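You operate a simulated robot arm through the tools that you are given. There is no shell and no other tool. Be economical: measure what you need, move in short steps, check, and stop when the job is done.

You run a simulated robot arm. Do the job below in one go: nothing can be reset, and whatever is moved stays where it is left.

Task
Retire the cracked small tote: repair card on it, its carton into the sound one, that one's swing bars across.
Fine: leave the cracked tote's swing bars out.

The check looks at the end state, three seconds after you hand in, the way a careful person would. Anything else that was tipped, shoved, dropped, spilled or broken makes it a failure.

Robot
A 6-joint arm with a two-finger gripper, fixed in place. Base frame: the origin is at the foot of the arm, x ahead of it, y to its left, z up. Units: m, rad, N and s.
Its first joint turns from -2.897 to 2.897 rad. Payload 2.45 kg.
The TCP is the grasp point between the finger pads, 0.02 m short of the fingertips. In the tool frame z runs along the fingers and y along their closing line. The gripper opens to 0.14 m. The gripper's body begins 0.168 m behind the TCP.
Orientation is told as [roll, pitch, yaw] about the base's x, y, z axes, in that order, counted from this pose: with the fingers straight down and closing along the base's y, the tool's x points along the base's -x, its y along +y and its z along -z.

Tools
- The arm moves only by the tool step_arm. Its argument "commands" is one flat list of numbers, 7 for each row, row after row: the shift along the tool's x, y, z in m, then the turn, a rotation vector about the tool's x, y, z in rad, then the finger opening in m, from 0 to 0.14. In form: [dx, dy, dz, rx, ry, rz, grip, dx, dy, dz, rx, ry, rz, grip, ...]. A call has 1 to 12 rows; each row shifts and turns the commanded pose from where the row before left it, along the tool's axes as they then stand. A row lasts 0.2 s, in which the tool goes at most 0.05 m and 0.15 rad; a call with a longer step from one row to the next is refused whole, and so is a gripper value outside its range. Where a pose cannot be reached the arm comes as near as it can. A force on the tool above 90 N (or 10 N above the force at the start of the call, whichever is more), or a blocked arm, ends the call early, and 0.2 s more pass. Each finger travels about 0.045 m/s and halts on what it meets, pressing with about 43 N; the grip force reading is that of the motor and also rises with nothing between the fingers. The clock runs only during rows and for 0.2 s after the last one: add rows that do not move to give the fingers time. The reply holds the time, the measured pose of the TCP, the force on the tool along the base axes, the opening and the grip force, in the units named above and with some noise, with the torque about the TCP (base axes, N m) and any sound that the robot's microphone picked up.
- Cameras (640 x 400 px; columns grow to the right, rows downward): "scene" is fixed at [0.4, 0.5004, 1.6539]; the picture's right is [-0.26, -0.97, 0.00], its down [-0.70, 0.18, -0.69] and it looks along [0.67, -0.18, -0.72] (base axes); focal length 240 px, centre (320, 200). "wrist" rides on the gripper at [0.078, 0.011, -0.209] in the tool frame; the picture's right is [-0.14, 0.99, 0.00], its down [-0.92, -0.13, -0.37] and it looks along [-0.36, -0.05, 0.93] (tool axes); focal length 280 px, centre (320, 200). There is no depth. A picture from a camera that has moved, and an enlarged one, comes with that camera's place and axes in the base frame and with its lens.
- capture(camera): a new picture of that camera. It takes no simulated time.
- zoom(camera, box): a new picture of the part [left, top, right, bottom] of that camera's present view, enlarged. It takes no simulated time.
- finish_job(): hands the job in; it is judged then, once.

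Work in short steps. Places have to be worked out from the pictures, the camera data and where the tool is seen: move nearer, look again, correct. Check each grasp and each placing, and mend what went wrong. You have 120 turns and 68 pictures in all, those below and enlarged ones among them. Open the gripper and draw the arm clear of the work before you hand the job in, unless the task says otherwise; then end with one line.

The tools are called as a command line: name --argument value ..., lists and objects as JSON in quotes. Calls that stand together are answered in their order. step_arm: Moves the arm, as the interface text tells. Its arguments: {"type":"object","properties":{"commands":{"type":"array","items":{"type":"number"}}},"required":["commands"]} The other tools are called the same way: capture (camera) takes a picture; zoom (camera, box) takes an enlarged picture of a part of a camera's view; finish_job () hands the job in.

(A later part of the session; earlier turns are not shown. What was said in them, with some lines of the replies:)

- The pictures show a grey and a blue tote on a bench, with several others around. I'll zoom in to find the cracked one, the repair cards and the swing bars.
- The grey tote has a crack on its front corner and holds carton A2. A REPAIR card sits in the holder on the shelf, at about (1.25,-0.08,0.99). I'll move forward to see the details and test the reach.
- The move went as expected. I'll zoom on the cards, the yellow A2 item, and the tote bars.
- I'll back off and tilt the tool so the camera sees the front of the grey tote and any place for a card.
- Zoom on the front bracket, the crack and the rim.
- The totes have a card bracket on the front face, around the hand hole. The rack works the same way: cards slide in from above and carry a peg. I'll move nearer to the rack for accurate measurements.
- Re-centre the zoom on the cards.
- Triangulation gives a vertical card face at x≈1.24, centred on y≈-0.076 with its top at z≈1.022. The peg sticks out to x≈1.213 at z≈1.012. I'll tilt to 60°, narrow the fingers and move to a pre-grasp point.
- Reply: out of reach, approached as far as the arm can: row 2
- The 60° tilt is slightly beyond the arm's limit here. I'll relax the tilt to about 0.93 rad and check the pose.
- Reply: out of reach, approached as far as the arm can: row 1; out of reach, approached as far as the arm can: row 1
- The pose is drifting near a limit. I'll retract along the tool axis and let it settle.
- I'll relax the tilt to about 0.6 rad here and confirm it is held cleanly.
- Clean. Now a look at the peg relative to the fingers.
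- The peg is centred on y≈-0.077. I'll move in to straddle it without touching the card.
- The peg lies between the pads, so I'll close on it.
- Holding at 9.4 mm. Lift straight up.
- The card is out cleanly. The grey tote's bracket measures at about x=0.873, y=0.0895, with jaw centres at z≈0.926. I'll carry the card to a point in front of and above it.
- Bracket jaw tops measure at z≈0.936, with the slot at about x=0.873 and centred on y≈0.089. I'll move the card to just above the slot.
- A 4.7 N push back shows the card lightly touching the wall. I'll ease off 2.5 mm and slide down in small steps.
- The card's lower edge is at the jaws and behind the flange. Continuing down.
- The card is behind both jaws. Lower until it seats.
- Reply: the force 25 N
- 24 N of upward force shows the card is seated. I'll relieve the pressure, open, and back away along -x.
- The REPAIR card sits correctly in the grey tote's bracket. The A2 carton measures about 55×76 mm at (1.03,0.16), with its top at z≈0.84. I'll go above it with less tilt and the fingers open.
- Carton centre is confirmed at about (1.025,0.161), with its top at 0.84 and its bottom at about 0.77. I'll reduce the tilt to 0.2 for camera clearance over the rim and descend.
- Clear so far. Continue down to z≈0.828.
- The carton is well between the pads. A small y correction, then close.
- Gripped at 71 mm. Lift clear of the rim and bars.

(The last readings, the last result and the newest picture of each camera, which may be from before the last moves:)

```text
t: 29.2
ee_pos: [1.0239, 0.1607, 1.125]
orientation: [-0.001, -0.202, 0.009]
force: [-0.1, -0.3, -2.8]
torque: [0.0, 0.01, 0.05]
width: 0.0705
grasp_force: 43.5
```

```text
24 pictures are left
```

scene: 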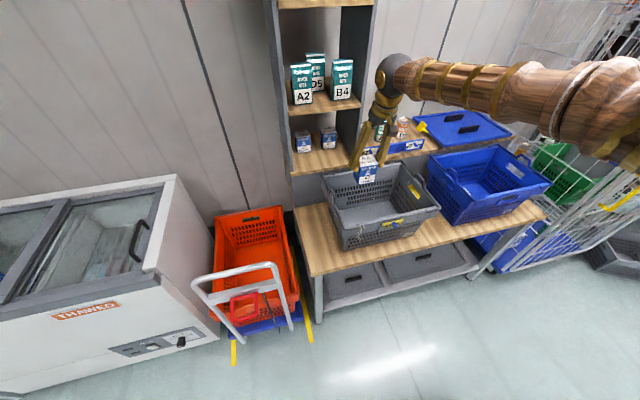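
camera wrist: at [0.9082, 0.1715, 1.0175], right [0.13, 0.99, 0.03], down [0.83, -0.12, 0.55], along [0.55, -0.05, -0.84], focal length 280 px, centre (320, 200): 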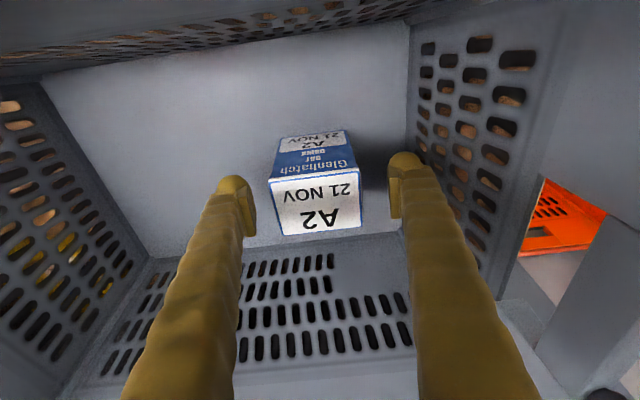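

Held well. Move over toward the blue tote at this height.

step_arm --commands '[0.0033, -0.049, -0.0007, 0, 0, 0, 0.04, 0.0033, -0.049, -0.0007, 0, 0, 0, 0.04, 0.0033, -0.049, -0.0007, 0, 0, 0, 0.04, 0.0033, -0.049, -0.0007, 0, 0, 0, 0.04, 0.0033, -0.049, -0.0007, 0, 0, 0, 0.04, 0.0033, -0.049, -0.0007, 0, 0, 0, 0.04, 0.0033, -0.049, -0.0007, 0, 0, 0, 0.04, 0.0033, -0.049, -0.0007, 0, 0, 0, 0.04, 0.0033, -0.049, -0.0007, 0, 0, 0, 0.04, 0.0033, -0.049, -0.0007, 0, 0, 0, 0.04, 0.0033, -0.049, -0.0007, 0, 0, 0, 0.04, 0.0033, -0.049, -0.0007, 0, 0, 0, 0.04]'

capture --camera "wrist"

```text
t: 31.8
ee_pos: [0.9871, -0.4331, 1.1278]
orientation: [-0.002, -0.202, 0.007]
force: [-0.8, 0.8, -2.7]
torque: [-0.07, 0.03, -0.02]
width: 0.0705
grasp_force: 42.9
```

```text
23 pictures are left
camera wrist: at [0.8688, -0.4221, 1.3182], right [0.13, 0.99, 0.03], down [0.83, -0.12, 0.55], along [0.55, -0.05, -0.84], focal length 280 px, centre (320, 200)
```

wrist: 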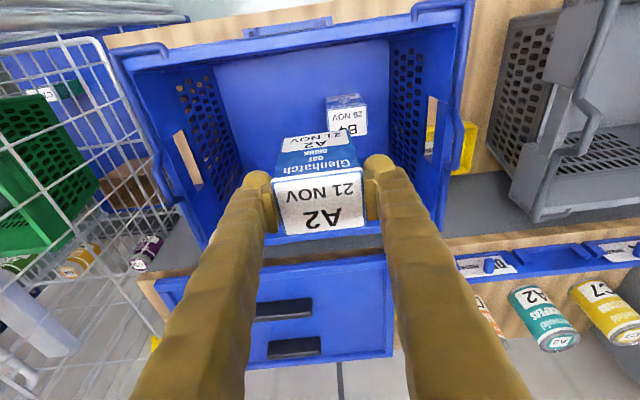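

The free spot in the blue tote is around y=-0.515, well clear of B4 at about (1.03,-0.378). Shift there and descend to just above the floor.

step_arm --commands '[0, -0.041, 0, 0, 0, 0, 0.04, 0, -0.041, 0, 0, 0, 0, 0.04, 0.0081, 0, 0.0392, 0, 0, 0, 0.04, 0.0081, 0, 0.0392, 0, 0, 0, 0.04, 0.0081, 0, 0.0392, 0, 0, 0, 0.04, 0.0081, 0, 0.0392, 0, 0, 0, 0.04, 0.0081, 0, 0.0392, 0, 0, 0, 0.04]'

zoom --camera "scene" --box '[410, 110, 570, 230]'

```text
t: 33.4
ee_pos: [0.9907, -0.5131, 0.9254]
orientation: [-0.001, -0.204, 0.006]
force: [-1.0, -1.0, -1.4]
torque: [-0.01, 0.0, 0.0]
width: 0.0703
grasp_force: 43.1
```

```text
3.33 times, centred on (490, 170) of scene
camera zoom: at [0.4, 0.5004, 1.6539], right [-0.26, -0.97, 0.0], down [-0.7, 0.18, -0.69], along [0.67, -0.18, -0.72], focal length 800 px, centre (-247, 300)
```

zoom: 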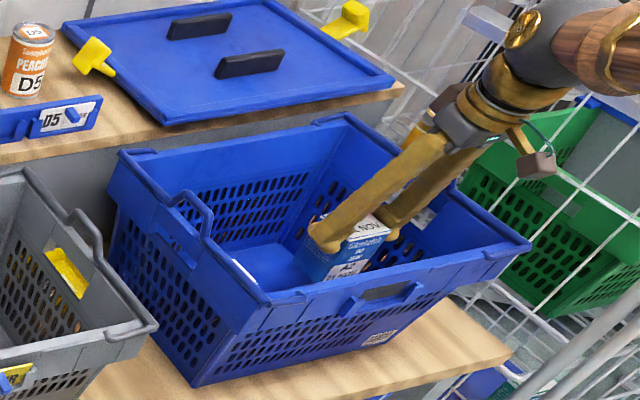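

step_arm --commands '[0.0081, 0, 0.0392, 0, 0, 0, 0.04, 0.0081, 0, 0.0392, 0, 0, 0, 0.04, 0.0016, 0, 0.0078, 0, 0, 0, 0.04, 0, 0, 0, 0, 0, 0, 0.04]'

```text
t: 34.4
ee_pos: [0.9917, -0.5111, 0.8366]
orientation: [-0.002, -0.203, 0.006]
force: [-1.2, 0.1, -2.2]
torque: [-0.03, -0.02, 0.02]
width: 0.0704
grasp_force: 42.7
```

Approach the floor in small steps and watch the force.

step_arm --commands '[0.0012, 0, 0.0059, 0, 0, 0, 0.04, 0.0006, 0, 0.0029, 0, 0, 0, 0.04]'

```text
t: 35.0
ee_pos: [0.9918, -0.5111, 0.8297]
orientation: [-0.002, -0.202, 0.009]
force: [0.5, 0.0, -2.3]
torque: [0.02, 0.02, 0.04]
width: 0.0703
grasp_force: 43.1
```

step_arm --commands '[0.0005, 0, 0.0025, 0, 0, 0, 0.04, 0.0002, 0, 0.001, 0, 0, 0, 0.04]'

```text
t: 35.6
ee_pos: [0.9909, -0.5118, 0.8268]
orientation: [-0.001, -0.203, 0.007]
force: [-4.1, 2.7, 13.0]
torque: [0.13, -0.01, 0.06]
width: 0.0702
grasp_force: 43.1
```

Floor contact at 13 N. Release and rise straight up.

step_arm --commands '[-0.0002, 0, -0.001, 0, 0, 0, 0.07, 0, 0, 0, 0, 0, 0, 0.1, 0, 0, 0, 0, 0, 0, 0.1, 0, 0, 0, 0, 0, 0, 0.1, -0.0081, 0, -0.0392, 0, 0, 0, 0.1, -0.0081, 0, -0.0392, 0, 0, 0, 0.1, -0.0081, 0, -0.0392, 0, 0, 0, 0.1, -0.0081, 0, -0.0392, 0, 0, 0, 0.1, -0.0081, 0, -0.0392, 0, 0, 0, 0.1, -0.0081, 0, -0.0392, 0, 0, 0, 0.1, -0.0081, 0, -0.0392, 0, 0, 0, 0.1]'

capture --camera "wrist"

zoom --camera "wrist" --box '[340, 0, 500, 230]'

```text
t: 38.0
ee_pos: [0.9915, -0.5143, 1.1102]
orientation: [-0.001, -0.202, 0.008]
force: [0.5, -0.1, -0.3]
torque: [0.0, 0.03, -0.02]
width: 0.0999
grasp_force: 0.1
```

```text
21 pictures are left
camera wrist: at [0.8738, -0.504, 1.3001], right [0.13, 0.99, 0.03], down [0.83, -0.12, 0.55], along [0.55, -0.05, -0.84], focal length 280 px, centre (320, 200)
```

wrist: 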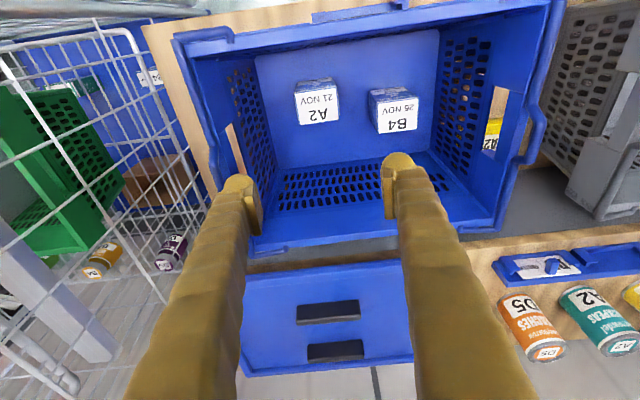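

```text
1.74 times, centred on (420, 115) of wrist
camera zoom: at [0.8738, -0.504, 1.3001], right [0.13, 0.99, 0.03], down [0.83, -0.12, 0.55], along [0.55, -0.05, -0.84], focal length 488 px, centre (146, 348)
```

zoom: 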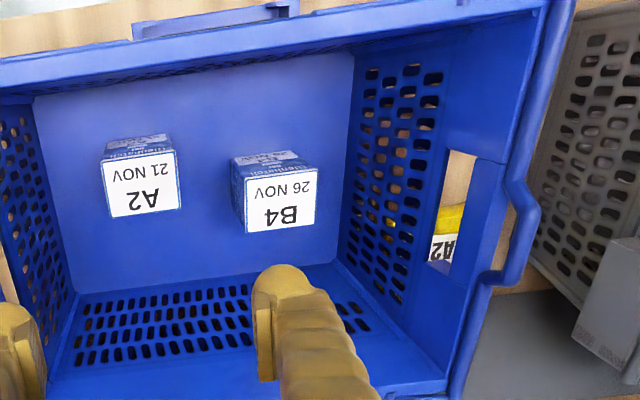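

Both cartons stand upright and apart in the blue tote. The +y swing bar lies on the end rim at about y=-0.26. Its kinked handle stands at x≈1.00–1.05, y≈-0.25, z≈1.0, and the pivot is about y=-0.297. I'll go above the kink with narrowed fingers and look.

step_arm --commands '[-0.004, 0.0432, 0.0042, 0, 0, 0, 0.04, -0.004, 0.0432, 0.0042, 0, 0, 0, 0.04, -0.004, 0.0432, 0.0042, 0, 0, 0, 0.04, -0.004, 0.0432, 0.0042, 0, 0, 0, 0.04, -0.004, 0.0432, 0.0042, 0, 0, 0, 0.04, -0.004, 0.0432, 0.0042, 0, 0, 0, 0.04, 0, 0, 0, 0, 0, 0, 0.04]'

capture --camera "wrist"

zoom --camera "scene" --box '[410, 130, 490, 180]'

```text
t: 39.6
ee_pos: [1.0166, -0.2522, 1.0877]
orientation: [-0.003, -0.205, 0.007]
force: [-1.0, -0.5, 0.4]
torque: [0.0, -0.03, -0.02]
width: 0.0396
grasp_force: 0.0
```

```text
19 pictures are left
camera wrist: at [0.8987, -0.243, 1.2781], right [0.13, 0.99, 0.03], down [0.83, -0.12, 0.55], along [0.55, -0.05, -0.84], focal length 280 px, centre (320, 200)
```

wrist: 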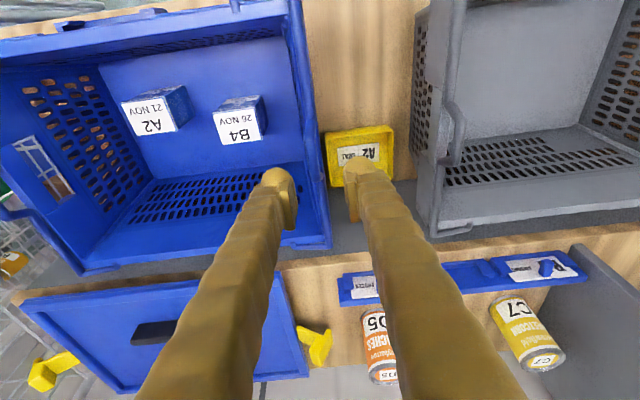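

```text
8.00 times, centred on (450, 155) of scene
camera zoom: at [0.4, 0.5004, 1.6539], right [-0.26, -0.97, 0.0], down [-0.7, 0.18, -0.69], along [0.67, -0.18, -0.72], focal length 1921 px, centre (-720, 560)
```

zoom: 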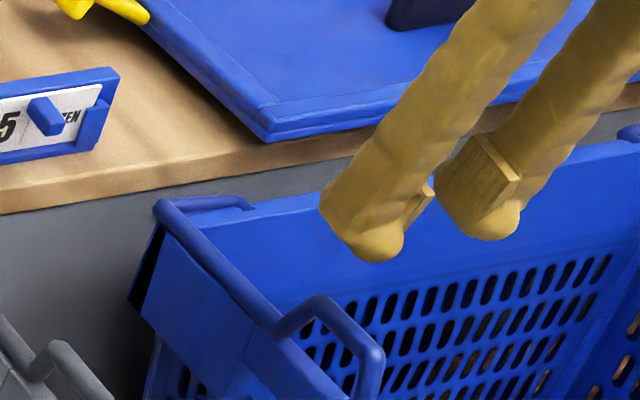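

zoom --camera "wrist" --box '[230, 30, 390, 180]'

zoom --camera "scene" --box '[420, 145, 500, 205]'

```text
2.67 times, centred on (310, 105) of wrist
camera zoom: at [0.8987, -0.243, 1.2781], right [0.13, 0.99, 0.03], down [0.83, -0.12, 0.55], along [0.55, -0.05, -0.84], focal length 748 px, centre (347, 453)
```

zoom: 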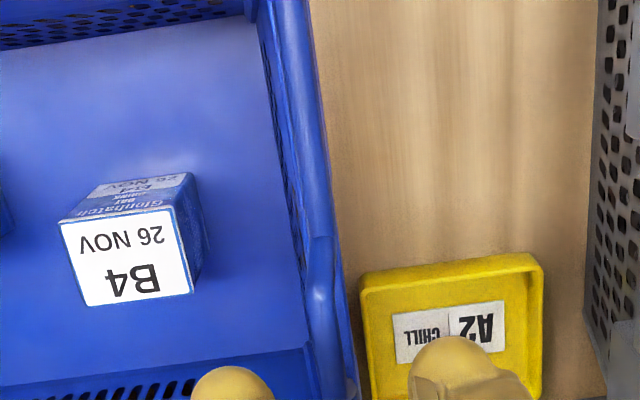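

```text
6.67 times, centred on (460, 175) of scene
camera zoom: at [0.4, 0.5004, 1.6539], right [-0.26, -0.97, 0.0], down [-0.7, 0.18, -0.69], along [0.67, -0.18, -0.72], focal length 1601 px, centre (-613, 367)
```

zoom: 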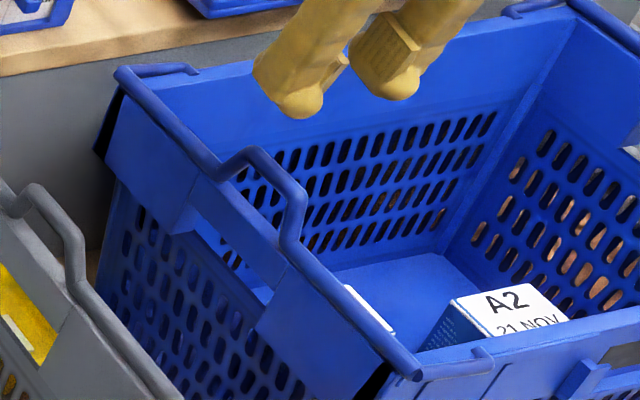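

The kink's crossbar is at x≈1.004–1.049, y≈-0.256, z≈1.004, directly above the rod at z≈0.971. I'll lower a loose finger cage around it.

step_arm --commands '[0.0022, -0.0013, 0.0273, 0, 0, 0, 0.04, 0.0022, -0.0013, 0.0273, 0, 0, 0, 0.04, 0.0023, -0.0014, 0.0272, 0, 0, 0, 0.036, 0, 0, 0, 0, 0, 0, 0.03]'

zoom --camera "scene" --box '[420, 145, 500, 205]'

```text
t: 40.6
ee_pos: [1.0255, -0.2542, 1.0065]
orientation: [-0.001, -0.205, 0.006]
force: [0.5, -0.4, -0.9]
torque: [-0.01, -0.03, -0.01]
width: 0.0301
grasp_force: 0.1
```

```text
6.67 times, centred on (460, 175) of scene
camera zoom: at [0.4, 0.5004, 1.6539], right [-0.26, -0.97, 0.0], down [-0.7, 0.18, -0.69], along [0.67, -0.18, -0.72], focal length 1601 px, centre (-613, 367)
```

zoom: 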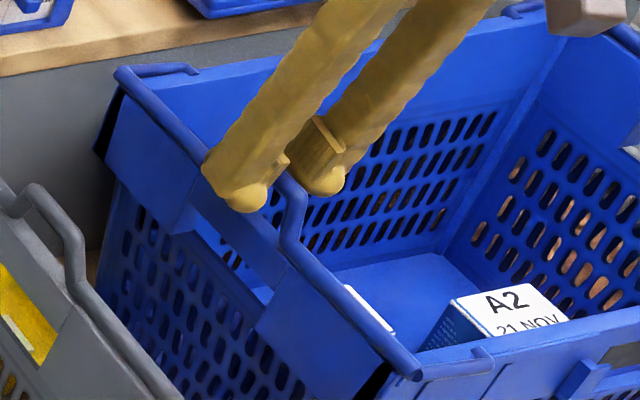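

The kink is caged between the fingers. Swing it inward and up along the arc, first half.

step_arm --commands '[-0.0008, -0.013, -0.0039, 0, 0, 0, 0.03, -0.0012, -0.015, -0.0059, 0, 0, 0, 0.03, -0.001, -0.015, -0.0049, 0, 0, 0, 0.03, 0, -0.013, 0, 0, 0, 0, 0.03]'

zoom --camera "scene" --box '[420, 145, 500, 205]'

```text
t: 41.6
ee_pos: [1.0274, -0.3122, 1.0206]
orientation: [-0.003, -0.203, 0.007]
force: [0.0, 0.7, -0.3]
torque: [0.01, 0.02, 0.0]
width: 0.0302
grasp_force: 0.1
```

```text
6.67 times, centred on (460, 175) of scene
camera zoom: at [0.4, 0.5004, 1.6539], right [-0.26, -0.97, 0.0], down [-0.7, 0.18, -0.69], along [0.67, -0.18, -0.72], focal length 1601 px, centre (-613, 367)
```

zoom: 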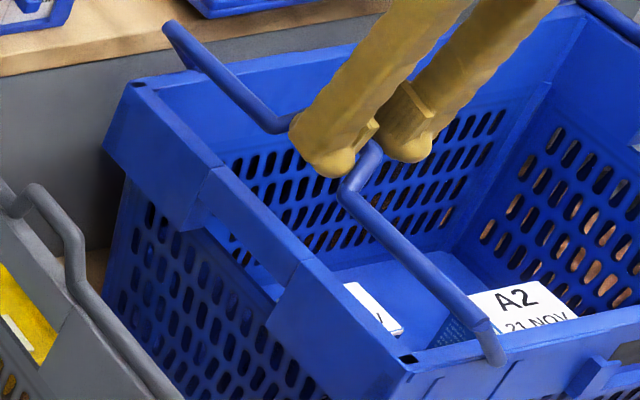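

The bar is swinging freely. Continue over the top and down in the cage.

step_arm --commands '[0, -0.015, 0, 0, 0, 0, 0.03, 0.0006, -0.015, 0.0029, 0, 0, 0, 0.03, 0.0016, -0.014, 0.0078, 0, 0, 0, 0.03, 0.0028, -0.012, 0.0137, 0, 0, 0, 0.03, 0.003, -0.006, 0.0147, 0, 0, 0, 0.03, 0, 0, 0, 0, 0, 0, 0.03]'

zoom --camera "scene" --box '[420, 145, 500, 205]'

```text
t: 43.0
ee_pos: [1.0301, -0.3747, 0.9837]
orientation: [-0.003, -0.205, 0.007]
force: [-1.0, 0.4, -0.3]
torque: [0.0, 0.0, -0.03]
width: 0.0301
grasp_force: 0.2
```

```text
6.67 times, centred on (460, 175) of scene
camera zoom: at [0.4, 0.5004, 1.6539], right [-0.26, -0.97, 0.0], down [-0.7, 0.18, -0.69], along [0.67, -0.18, -0.72], focal length 1601 px, centre (-613, 367)
```

zoom: 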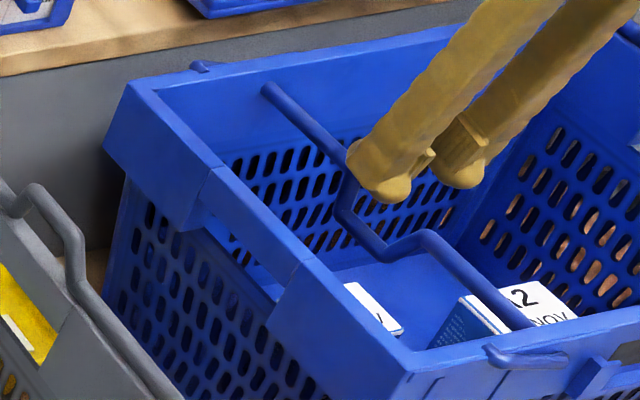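

The +y bar now lies across inside, arms on the rims. I'll rise and move toward the -y bar.

step_arm --commands '[-0.0081, 0, -0.0392, 0, 0, 0, 0.03, -0.0081, 0, -0.0392, 0, 0, 0, 0.03, -0.0081, 0, -0.0392, 0, 0, 0, 0.03, 0, -0.049, 0, 0, 0, 0, 0.04, 0, -0.049, 0, 0, 0, 0, 0.04, 0, -0.049, 0, 0, 0, 0, 0.04, 0, -0.049, 0, 0, 0, 0, 0.04]'

zoom --camera "scene" --box '[480, 125, 560, 195]'

capture --camera "wrist"

```text
t: 44.6
ee_pos: [1.0324, -0.5674, 1.1013]
orientation: [-0.002, -0.203, 0.007]
force: [0.7, 0.5, 0.9]
torque: [-0.08, 0.02, -0.02]
width: 0.04
grasp_force: 0.0
```

```text
5.71 times, centred on (520, 160) of scene
camera zoom: at [0.4, 0.5004, 1.6539], right [-0.26, -0.97, 0.0], down [-0.7, 0.18, -0.69], along [0.67, -0.18, -0.72], focal length 1372 px, centre (-823, 429)
```

zoom: 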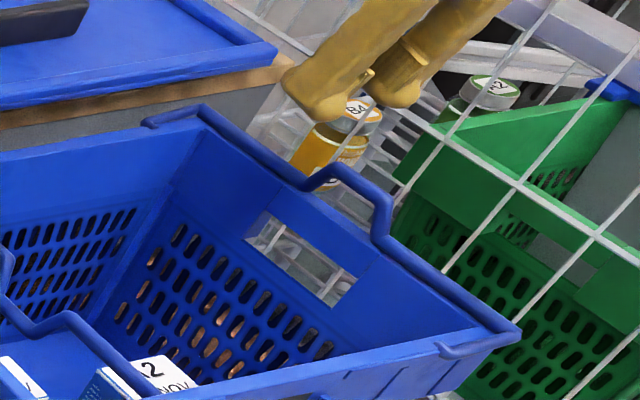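

```text
11 pictures are left
camera wrist: at [0.9144, -0.5582, 1.2904], right [0.13, 0.99, 0.03], down [0.83, -0.12, 0.55], along [0.55, -0.05, -0.84], focal length 280 px, centre (320, 200)
```

wrist: 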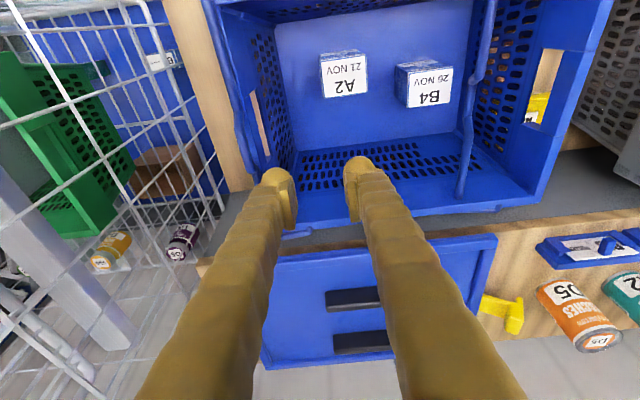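

The -y bar's kink sits at about (1.026,-0.647,1.003), a mirror of the other. Approach above it and check the reach.

step_arm --commands '[0.0065, -0.04, 0.012, 0, 0, 0, 0.036, 0.0065, -0.04, 0.012, 0, 0, 0, 0.036, 0, 0, 0, 0, 0, 0, 0.036]'

```text
t: 45.4
ee_pos: [1.0252, -0.6487, 1.0734]
orientation: [0.0, -0.203, 0.006]
force: [-0.2, 0.8, 1.1]
torque: [-0.02, 0.04, 0.0]
width: 0.0359
grasp_force: 0.1
```

Reachable. Lower the cage around the kink.

step_arm --commands '[0.0064, 0.001, 0.0328, 0, 0, 0, 0.036, 0.0064, 0.001, 0.0328, 0, 0, 0, 0.036, 0, 0, 0, 0, 0, 0, 0.036]'

zoom --camera "scene" --box '[480, 125, 560, 195]'

```text
t: 46.2
ee_pos: [1.0245, -0.6478, 1.0064]
orientation: [0.0, -0.204, 0.008]
force: [-0.7, -0.8, -1.0]
torque: [0.01, 0.0, -0.01]
width: 0.036
grasp_force: 0.0
```

```text
5.71 times, centred on (520, 160) of scene
camera zoom: at [0.4, 0.5004, 1.6539], right [-0.26, -0.97, 0.0], down [-0.7, 0.18, -0.69], along [0.67, -0.18, -0.72], focal length 1372 px, centre (-823, 429)
```

zoom: 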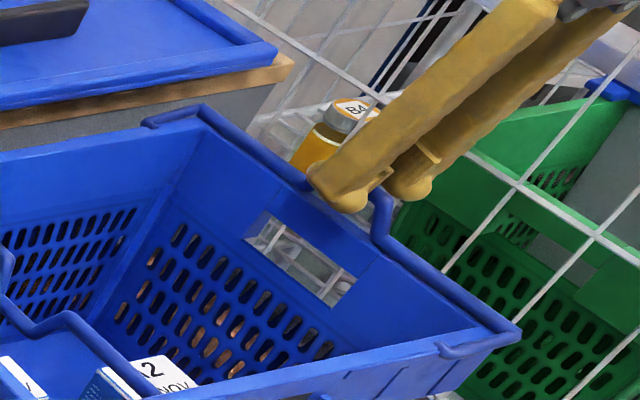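

The kink is between the fingers. Same arc mirrored, first half.

step_arm --commands '[0, 0, 0, 0, 0, 0, 0.03, -0.0008, 0.013, -0.0039, 0, 0, 0, 0.03, -0.0012, 0.015, -0.0059, 0, 0, 0, 0.03, -0.001, 0.015, -0.0049, 0, 0, 0, 0.03, 0, 0.013, 0, 0, 0, 0, 0.03]'

zoom --camera "scene" --box '[480, 125, 560, 195]'

```text
t: 47.4
ee_pos: [1.024, -0.5905, 1.0242]
orientation: [-0.003, -0.203, 0.006]
force: [0.7, -3.5, 3.7]
torque: [-0.12, 0.04, 0.08]
width: 0.0325
grasp_force: 1.9
```

```text
5.71 times, centred on (520, 160) of scene
camera zoom: at [0.4, 0.5004, 1.6539], right [-0.26, -0.97, 0.0], down [-0.7, 0.18, -0.69], along [0.67, -0.18, -0.72], focal length 1372 px, centre (-823, 429)
```

zoom: 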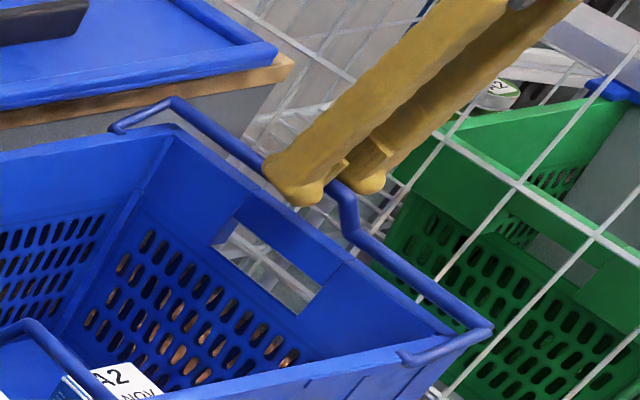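

The tote seems to have slid about 3 cm toward +y while the bar lifted only partly. I'll look closely before doing more.

zoom --camera "scene" --box '[410, 120, 560, 214]'

zoom --camera "wrist" --box '[220, 60, 420, 240]'

```text
4.26 times, centred on (485, 167) of scene
camera zoom: at [0.4, 0.5004, 1.6539], right [-0.26, -0.97, 0.0], down [-0.7, 0.18, -0.69], along [0.67, -0.18, -0.72], focal length 1022 px, centre (-382, 340)
```

zoom: 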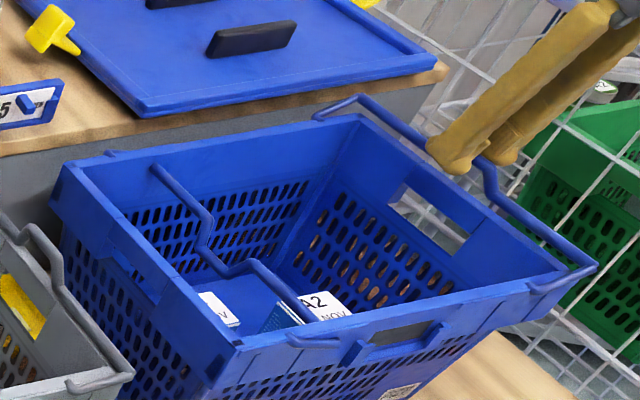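

```text
2.22 times, centred on (320, 150) of wrist
camera zoom: at [0.906, -0.5815, 1.2145], right [0.13, 0.99, 0.03], down [0.83, -0.12, 0.55], along [0.55, -0.05, -0.84], focal length 623 px, centre (320, 311)
```

zoom: 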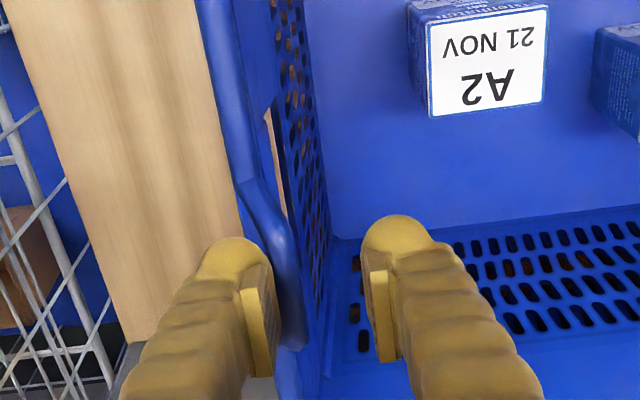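

The tote did slide about 3 cm toward +y. Friction on the outer finger jammed the rod instead of letting it slide up. I'll back off to re-centre on the resting kink, then grip it and move along its true arc so friction helps.

step_arm --commands '[0, -0.012, 0, 0, 0, 0, 0.036, 0.0036, -0.0095, 0.0176, 0, 0, 0, 0.036, 0, 0, 0, 0, 0, 0, 0.036]'

zoom --camera "scene" --box '[480, 125, 560, 195]'

```text
t: 48.2
ee_pos: [1.0228, -0.6123, 1.0074]
orientation: [-0.002, -0.203, 0.008]
force: [-0.5, 0.1, 0.2]
torque: [-0.02, 0.01, 0.02]
width: 0.0362
grasp_force: 0.2
```

```text
5.71 times, centred on (520, 160) of scene
camera zoom: at [0.4, 0.5004, 1.6539], right [-0.26, -0.97, 0.0], down [-0.7, 0.18, -0.69], along [0.67, -0.18, -0.72], focal length 1372 px, centre (-823, 429)
```

zoom: 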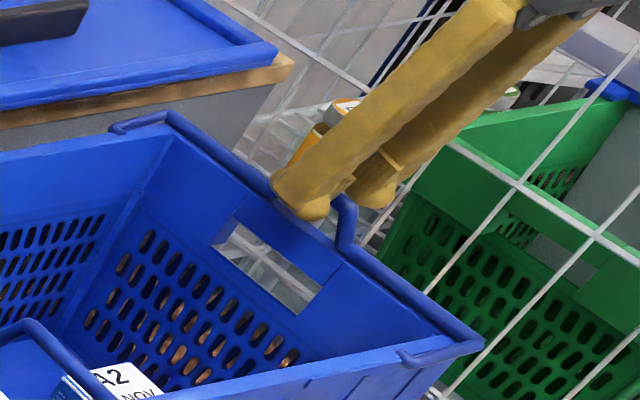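

The bar dropped back to rest and the tote is ~30 mm off its place. Pushing the resting kink outward loads the bar against its stop, so I can slide the tote back the same way. Centre, narrow the cage, then push -y slowly.

step_arm --commands '[0, -0.0047, 0, 0, 0, 0, 0.03, 0, 0, 0, 0, 0, 0, 0.02, 0, 0, 0, 0, 0, 0, 0.02, 0, -0.006, 0, 0, 0, 0, 0.02, 0, -0.005, 0, 0, 0, 0, 0.02, 0, -0.005, 0, 0, 0, 0, 0.02, 0, -0.005, 0, 0, 0, 0, 0.02, 0, -0.005, 0, 0, 0, 0, 0.02, 0, -0.005, 0, 0, 0, 0, 0.02, 0, -0.005, 0, 0, 0, 0, 0.02]'

zoom --camera "scene" --box '[480, 125, 560, 195]'

```text
t: 50.4
ee_pos: [1.022, -0.6531, 1.0062]
orientation: [-0.003, -0.202, 0.007]
force: [-1.1, 4.3, -0.1]
torque: [0.09, 0.05, -0.02]
width: 0.023
grasp_force: 2.4
```

```text
5.71 times, centred on (520, 160) of scene
camera zoom: at [0.4, 0.5004, 1.6539], right [-0.26, -0.97, 0.0], down [-0.7, 0.18, -0.69], along [0.67, -0.18, -0.72], focal length 1372 px, centre (-823, 429)
```

zoom: 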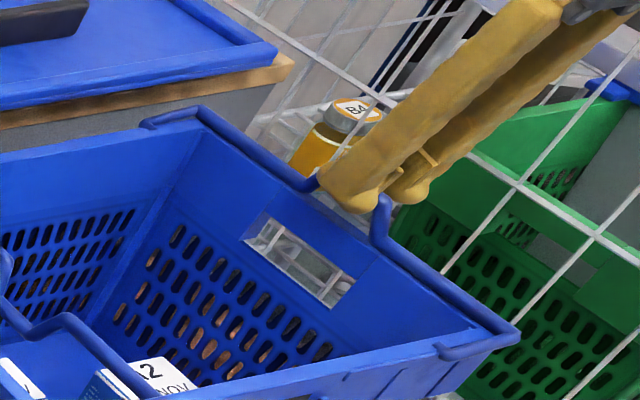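

The tote is exactly back in its original place. This time I'll raise the fingers faster than the rod climbs, so friction lifts the bar instead of jamming it.

step_arm --commands '[0, 0.006, 0, 0, 0, 0, 0.024, -0.0006, 0.006, -0.0029, 0, 0, 0, 0.024, -0.0026, 0.0104, -0.0127, 0, 0, 0, 0.024, -0.0023, 0.0132, -0.0113, 0, 0, 0, 0.024, -0.0013, 0.015, -0.0064, 0, 0, 0, 0.024]'

zoom --camera "scene" --box '[480, 125, 560, 195]'

```text
t: 51.6
ee_pos: [1.0248, -0.6029, 1.041]
orientation: [0.0, -0.204, 0.009]
force: [0.1, 0.8, -0.5]
torque: [0.01, -0.04, -0.01]
width: 0.0239
grasp_force: 0.0
```

```text
5.71 times, centred on (520, 160) of scene
camera zoom: at [0.4, 0.5004, 1.6539], right [-0.26, -0.97, 0.0], down [-0.7, 0.18, -0.69], along [0.67, -0.18, -0.72], focal length 1372 px, centre (-823, 429)
```

zoom: 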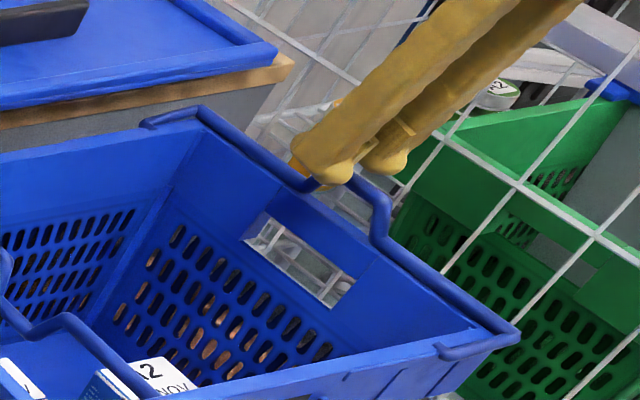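

The fingers slid over the kink, the tote is unmoved and the bar is back at rest. I'll re-cage it slightly lower and close gently until the pads just touch the rod. Then I'll follow the arc holding it softly.

step_arm --commands '[0, 0, 0, 0, 0, 0, 0.036, 0, -0.022, 0, 0, 0, 0, 0.036, 0, -0.022, 0, 0, 0, 0, 0.036, 0.0042, 0, 0.0204, 0, 0, 0, 0.036, 0.0042, 0, 0.0204, 0, 0, 0, 0.036, 0, 0, 0, 0, 0, 0, 0.024, 0, 0, 0, 0, 0, 0, 0.016, 0, 0, 0, 0, 0, 0, 0.012, 0, 0, 0, 0, 0, 0, 0.012]'

```text
t: 53.6
ee_pos: [1.0252, -0.6484, 0.999]
orientation: [-0.003, -0.203, 0.007]
force: [0.2, 2.2, -0.4]
torque: [0.01, 0.0, 0.04]
width: 0.0137
grasp_force: 1.3
```

The inner pad touches the rod. Centre by 1.5 mm and close a bit more for a soft hold.

step_arm --commands '[0, -0.0015, 0, 0, 0, 0, 0.01, 0, 0, 0, 0, 0, 0, 0.008, 0, 0, 0, 0, 0, 0, 0.006, 0, 0, 0, 0, 0, 0, 0.006]'

```text
t: 54.6
ee_pos: [1.0246, -0.6495, 0.998]
orientation: [0.0, -0.205, 0.007]
force: [2.8, 5.1, 2.9]
torque: [0.01, -0.1, -0.1]
width: 0.0102
grasp_force: 37.9
```

step_arm --commands '[0, -0.001, 0, 0, 0, 0, 0.0092, 0, 0, 0, 0, 0, 0, 0.0092, 0, 0, 0, 0, 0, 0, 0.0092]'

```text
t: 55.4
ee_pos: [1.0247, -0.6522, 0.9986]
orientation: [-0.002, -0.203, 0.005]
force: [0.8, 5.4, 1.1]
torque: [0.03, 0.02, -0.09]
width: 0.0104
grasp_force: 37.3
```

The rod is about 10 mm thick and firmly gripped. I'll lift it along its arc while rolling the tool with it, so there is no slip torque. Two small steps first, watching the force.

step_arm --commands '[-0.0012, 0.0049, -0.006, 0.127, 0, -0.026, 0.006, -0.0012, 0.0049, -0.006, 0.127, 0, -0.026, 0.006]'

```text
t: 56.0
ee_pos: [1.0227, -0.6393, 1.0094]
orientation: [-0.267, -0.196, 0.059]
force: [2.8, -0.6, 0.5]
torque: [-0.01, -0.63, 0.04]
width: 0.0103
grasp_force: 37.9
```

Forces are small, so continue.

step_arm --commands '[-0.0012, 0.0049, -0.006, 0.127, 0, -0.026, 0.006, -0.0012, 0.0049, -0.006, 0.127, 0, -0.026, 0.006, -0.0012, 0.0049, -0.006, 0.127, 0, -0.026, 0.006]'

```text
t: 56.8
ee_pos: [1.0233, -0.62, 1.0215]
orientation: [-0.662, -0.162, 0.132]
force: [-0.1, 1.3, 0.5]
torque: [0.09, -0.21, 0.05]
width: 0.0103
grasp_force: 37.6
```

Still smooth. Three more steps toward vertical.

step_arm --commands '[-0.0012, 0.0049, -0.006, 0.127, 0, -0.026, 0.006, -0.0012, 0.0049, -0.006, 0.127, 0, -0.026, 0.006, -0.0012, 0.0049, -0.006, 0.127, 0, -0.026, 0.006]'

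zoom --camera "scene" --box '[420, 110, 560, 210]'

```text
t: 57.6
ee_pos: [1.0233, -0.5956, 1.0234]
orientation: [-1.049, -0.102, 0.182]
force: [2.5, 1.6, 0.2]
torque: [0.15, -0.17, 0.07]
width: 0.0107
grasp_force: 37.9
```

```text
4.00 times, centred on (490, 160) of scene
camera zoom: at [0.4, 0.5004, 1.6539], right [-0.26, -0.97, 0.0], down [-0.7, 0.18, -0.69], along [0.67, -0.18, -0.72], focal length 960 px, centre (-360, 360)
```

zoom: 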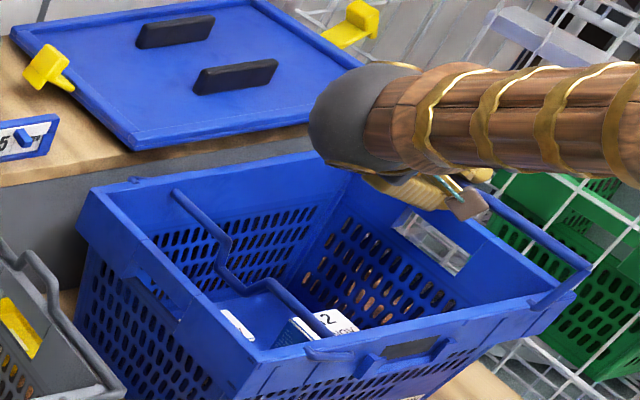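

The bar is raised about 60° and the tote has not shifted. Rolling further would bring the wrist too low. I'll test un-rolling the tool slightly to see how much torque the rod's slip in the grip needs.

step_arm --commands '[0, 0, 0, -0.1, 0, 0.02, 0.006]'

```text
t: 58.0
ee_pos: [1.0241, -0.5966, 1.0242]
orientation: [-0.945, -0.12, 0.169]
force: [-2.0, -2.0, -0.3]
torque: [-0.08, -0.29, 0.07]
width: 0.0105
grasp_force: 37.6
```

step_arm --commands '[0, 0, 0, -0.1, 0, 0.02, 0.006, 0, 0, 0, -0.1, 0, 0.02, 0.006]'

```text
t: 58.6
ee_pos: [1.0218, -0.5962, 1.0267]
orientation: [-0.743, -0.15, 0.144]
force: [-5.5, -1.5, 6.5]
torque: [-0.16, -0.41, -0.23]
width: 0.0105
grasp_force: 38.0
```

The rod slips in the grip at low force, and the tote holds. Carry on along the arc past vertical while un-rolling the tool.

step_arm --commands '[-0.0011, 0.0088, -0.0055, -0.1, 0, 0.02, 0.006, -0.0006, 0.0101, -0.003, -0.1, 0, 0.02, 0.006]'

```text
t: 59.2
ee_pos: [1.0195, -0.5745, 1.0192]
orientation: [-0.536, -0.173, 0.11]
force: [3.0, -1.8, 0.3]
torque: [-0.06, -0.4, 0.01]
width: 0.0104
grasp_force: 37.8
```

step_arm --commands '[0, 0.0104, 0, -0.1, 0, 0.02, 0.006, 0.0005, 0.0101, 0.0026, -0.1, 0, 0.02, 0.006, 0.0011, 0.009, 0.0052, -0.1, 0, 0.02, 0.006]'

zoom --camera "scene" --box '[420, 110, 560, 210]'

```text
t: 60.0
ee_pos: [1.0233, -0.5511, 1.0002]
orientation: [-0.225, -0.196, 0.056]
force: [0.9, -3.1, -0.5]
torque: [-0.15, -0.73, -0.63]
width: 0.0086
grasp_force: 35.8
```

```text
4.00 times, centred on (490, 160) of scene
camera zoom: at [0.4, 0.5004, 1.6539], right [-0.26, -0.97, 0.0], down [-0.7, 0.18, -0.69], along [0.67, -0.18, -0.72], focal length 960 px, centre (-360, 360)
```

zoom: 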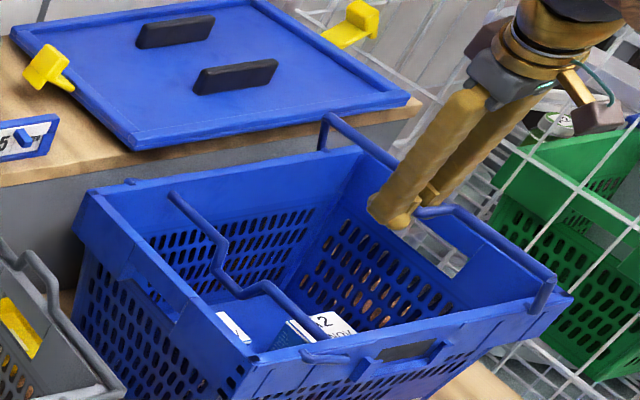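

The bar is now upright with its kink leaning inward. One more inward step in the grip, then open to a loose cage and follow it down.

step_arm --commands '[0.0008, 0.0101, 0.0038, -0.1, 0, 0.02, 0.006, 0.0014, 0.0089, 0.0068, -0.1, 0, 0.02, 0.02, 0.0008, 0.006, 0.0039, 0, 0, 0, 0.03, 0.0008, 0.006, 0.0039, 0, 0, 0, 0.03, 0, 0, 0, 0, 0, 0, 0.03]'

zoom --camera "scene" --box '[420, 110, 560, 210]'

```text
t: 61.2
ee_pos: [1.0229, -0.5228, 0.977]
orientation: [-0.018, -0.199, 0.015]
force: [0.1, 0.0, -0.3]
torque: [-0.01, -0.03, 0.02]
width: 0.03
grasp_force: 0.0
```

```text
4.00 times, centred on (490, 160) of scene
camera zoom: at [0.4, 0.5004, 1.6539], right [-0.26, -0.97, 0.0], down [-0.7, 0.18, -0.69], along [0.67, -0.18, -0.72], focal length 960 px, centre (-360, 360)
```

zoom: 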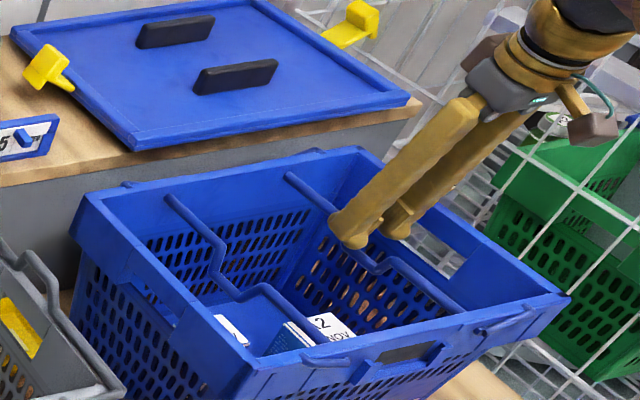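

Both bars now lie across the blue tote. I'll rise straight up and withdraw the arm clear.

step_arm --commands '[-0.004, 0, -0.0196, 0, 0, 0, 0.03, -0.0081, 0, -0.0392, 0, 0, 0, 0.03, -0.0081, 0, -0.0392, 0, 0, 0, 0.03, -0.0081, 0, -0.0392, 0, 0, 0, 0.06, -0.0081, 0, -0.0392, 0, 0, 0, 0.1, -0.0081, 0, -0.0392, 0, 0, 0, 0.1, 0.04, 0.02, -0.01, 0, 0, 0, 0.1, 0.04, 0.02, -0.01, 0, 0, 0, 0.1, 0.04, 0.02, -0.01, 0, 0, 0, 0.1, 0.04, 0.02, -0.01, 0, 0, 0, 0.1, 0.04, 0.02, -0.01, 0, 0, 0, 0.1]'

zoom --camera "scene" --box '[310, 100, 570, 262]'

```text
t: 63.6
ee_pos: [0.8151, -0.4219, 1.2027]
orientation: [-0.02, -0.2, 0.015]
force: [0.3, -0.1, -1.4]
torque: [0.04, 0.02, 0.0]
width: 0.1002
grasp_force: 0.0
```

```text
2.46 times, centred on (440, 181) of scene
camera zoom: at [0.4, 0.5004, 1.6539], right [-0.26, -0.97, 0.0], down [-0.7, 0.18, -0.69], along [0.67, -0.18, -0.72], focal length 591 px, centre (25, 247)
```

zoom: 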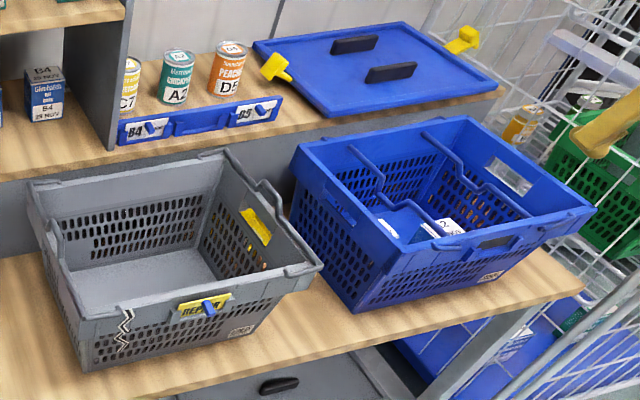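

The final picture shows everything in place and nothing else disturbed: the REPAIR card in the grey tote's bracket, both cartons in the blue tote, and its bars across. The arm is clear, so I'm handing in.

finish_job

```text
The job is handed in.
```

The cracked grey tote is retired and handed in: the REPAIR card is in its front bracket, its A2 carton is in the blue tote with both of that tote's swing bars across, and its own bars are left out. The blue tote slid about 3 cm while I swung the second bar, and I pushed it back to within a few millimetres of where it was.
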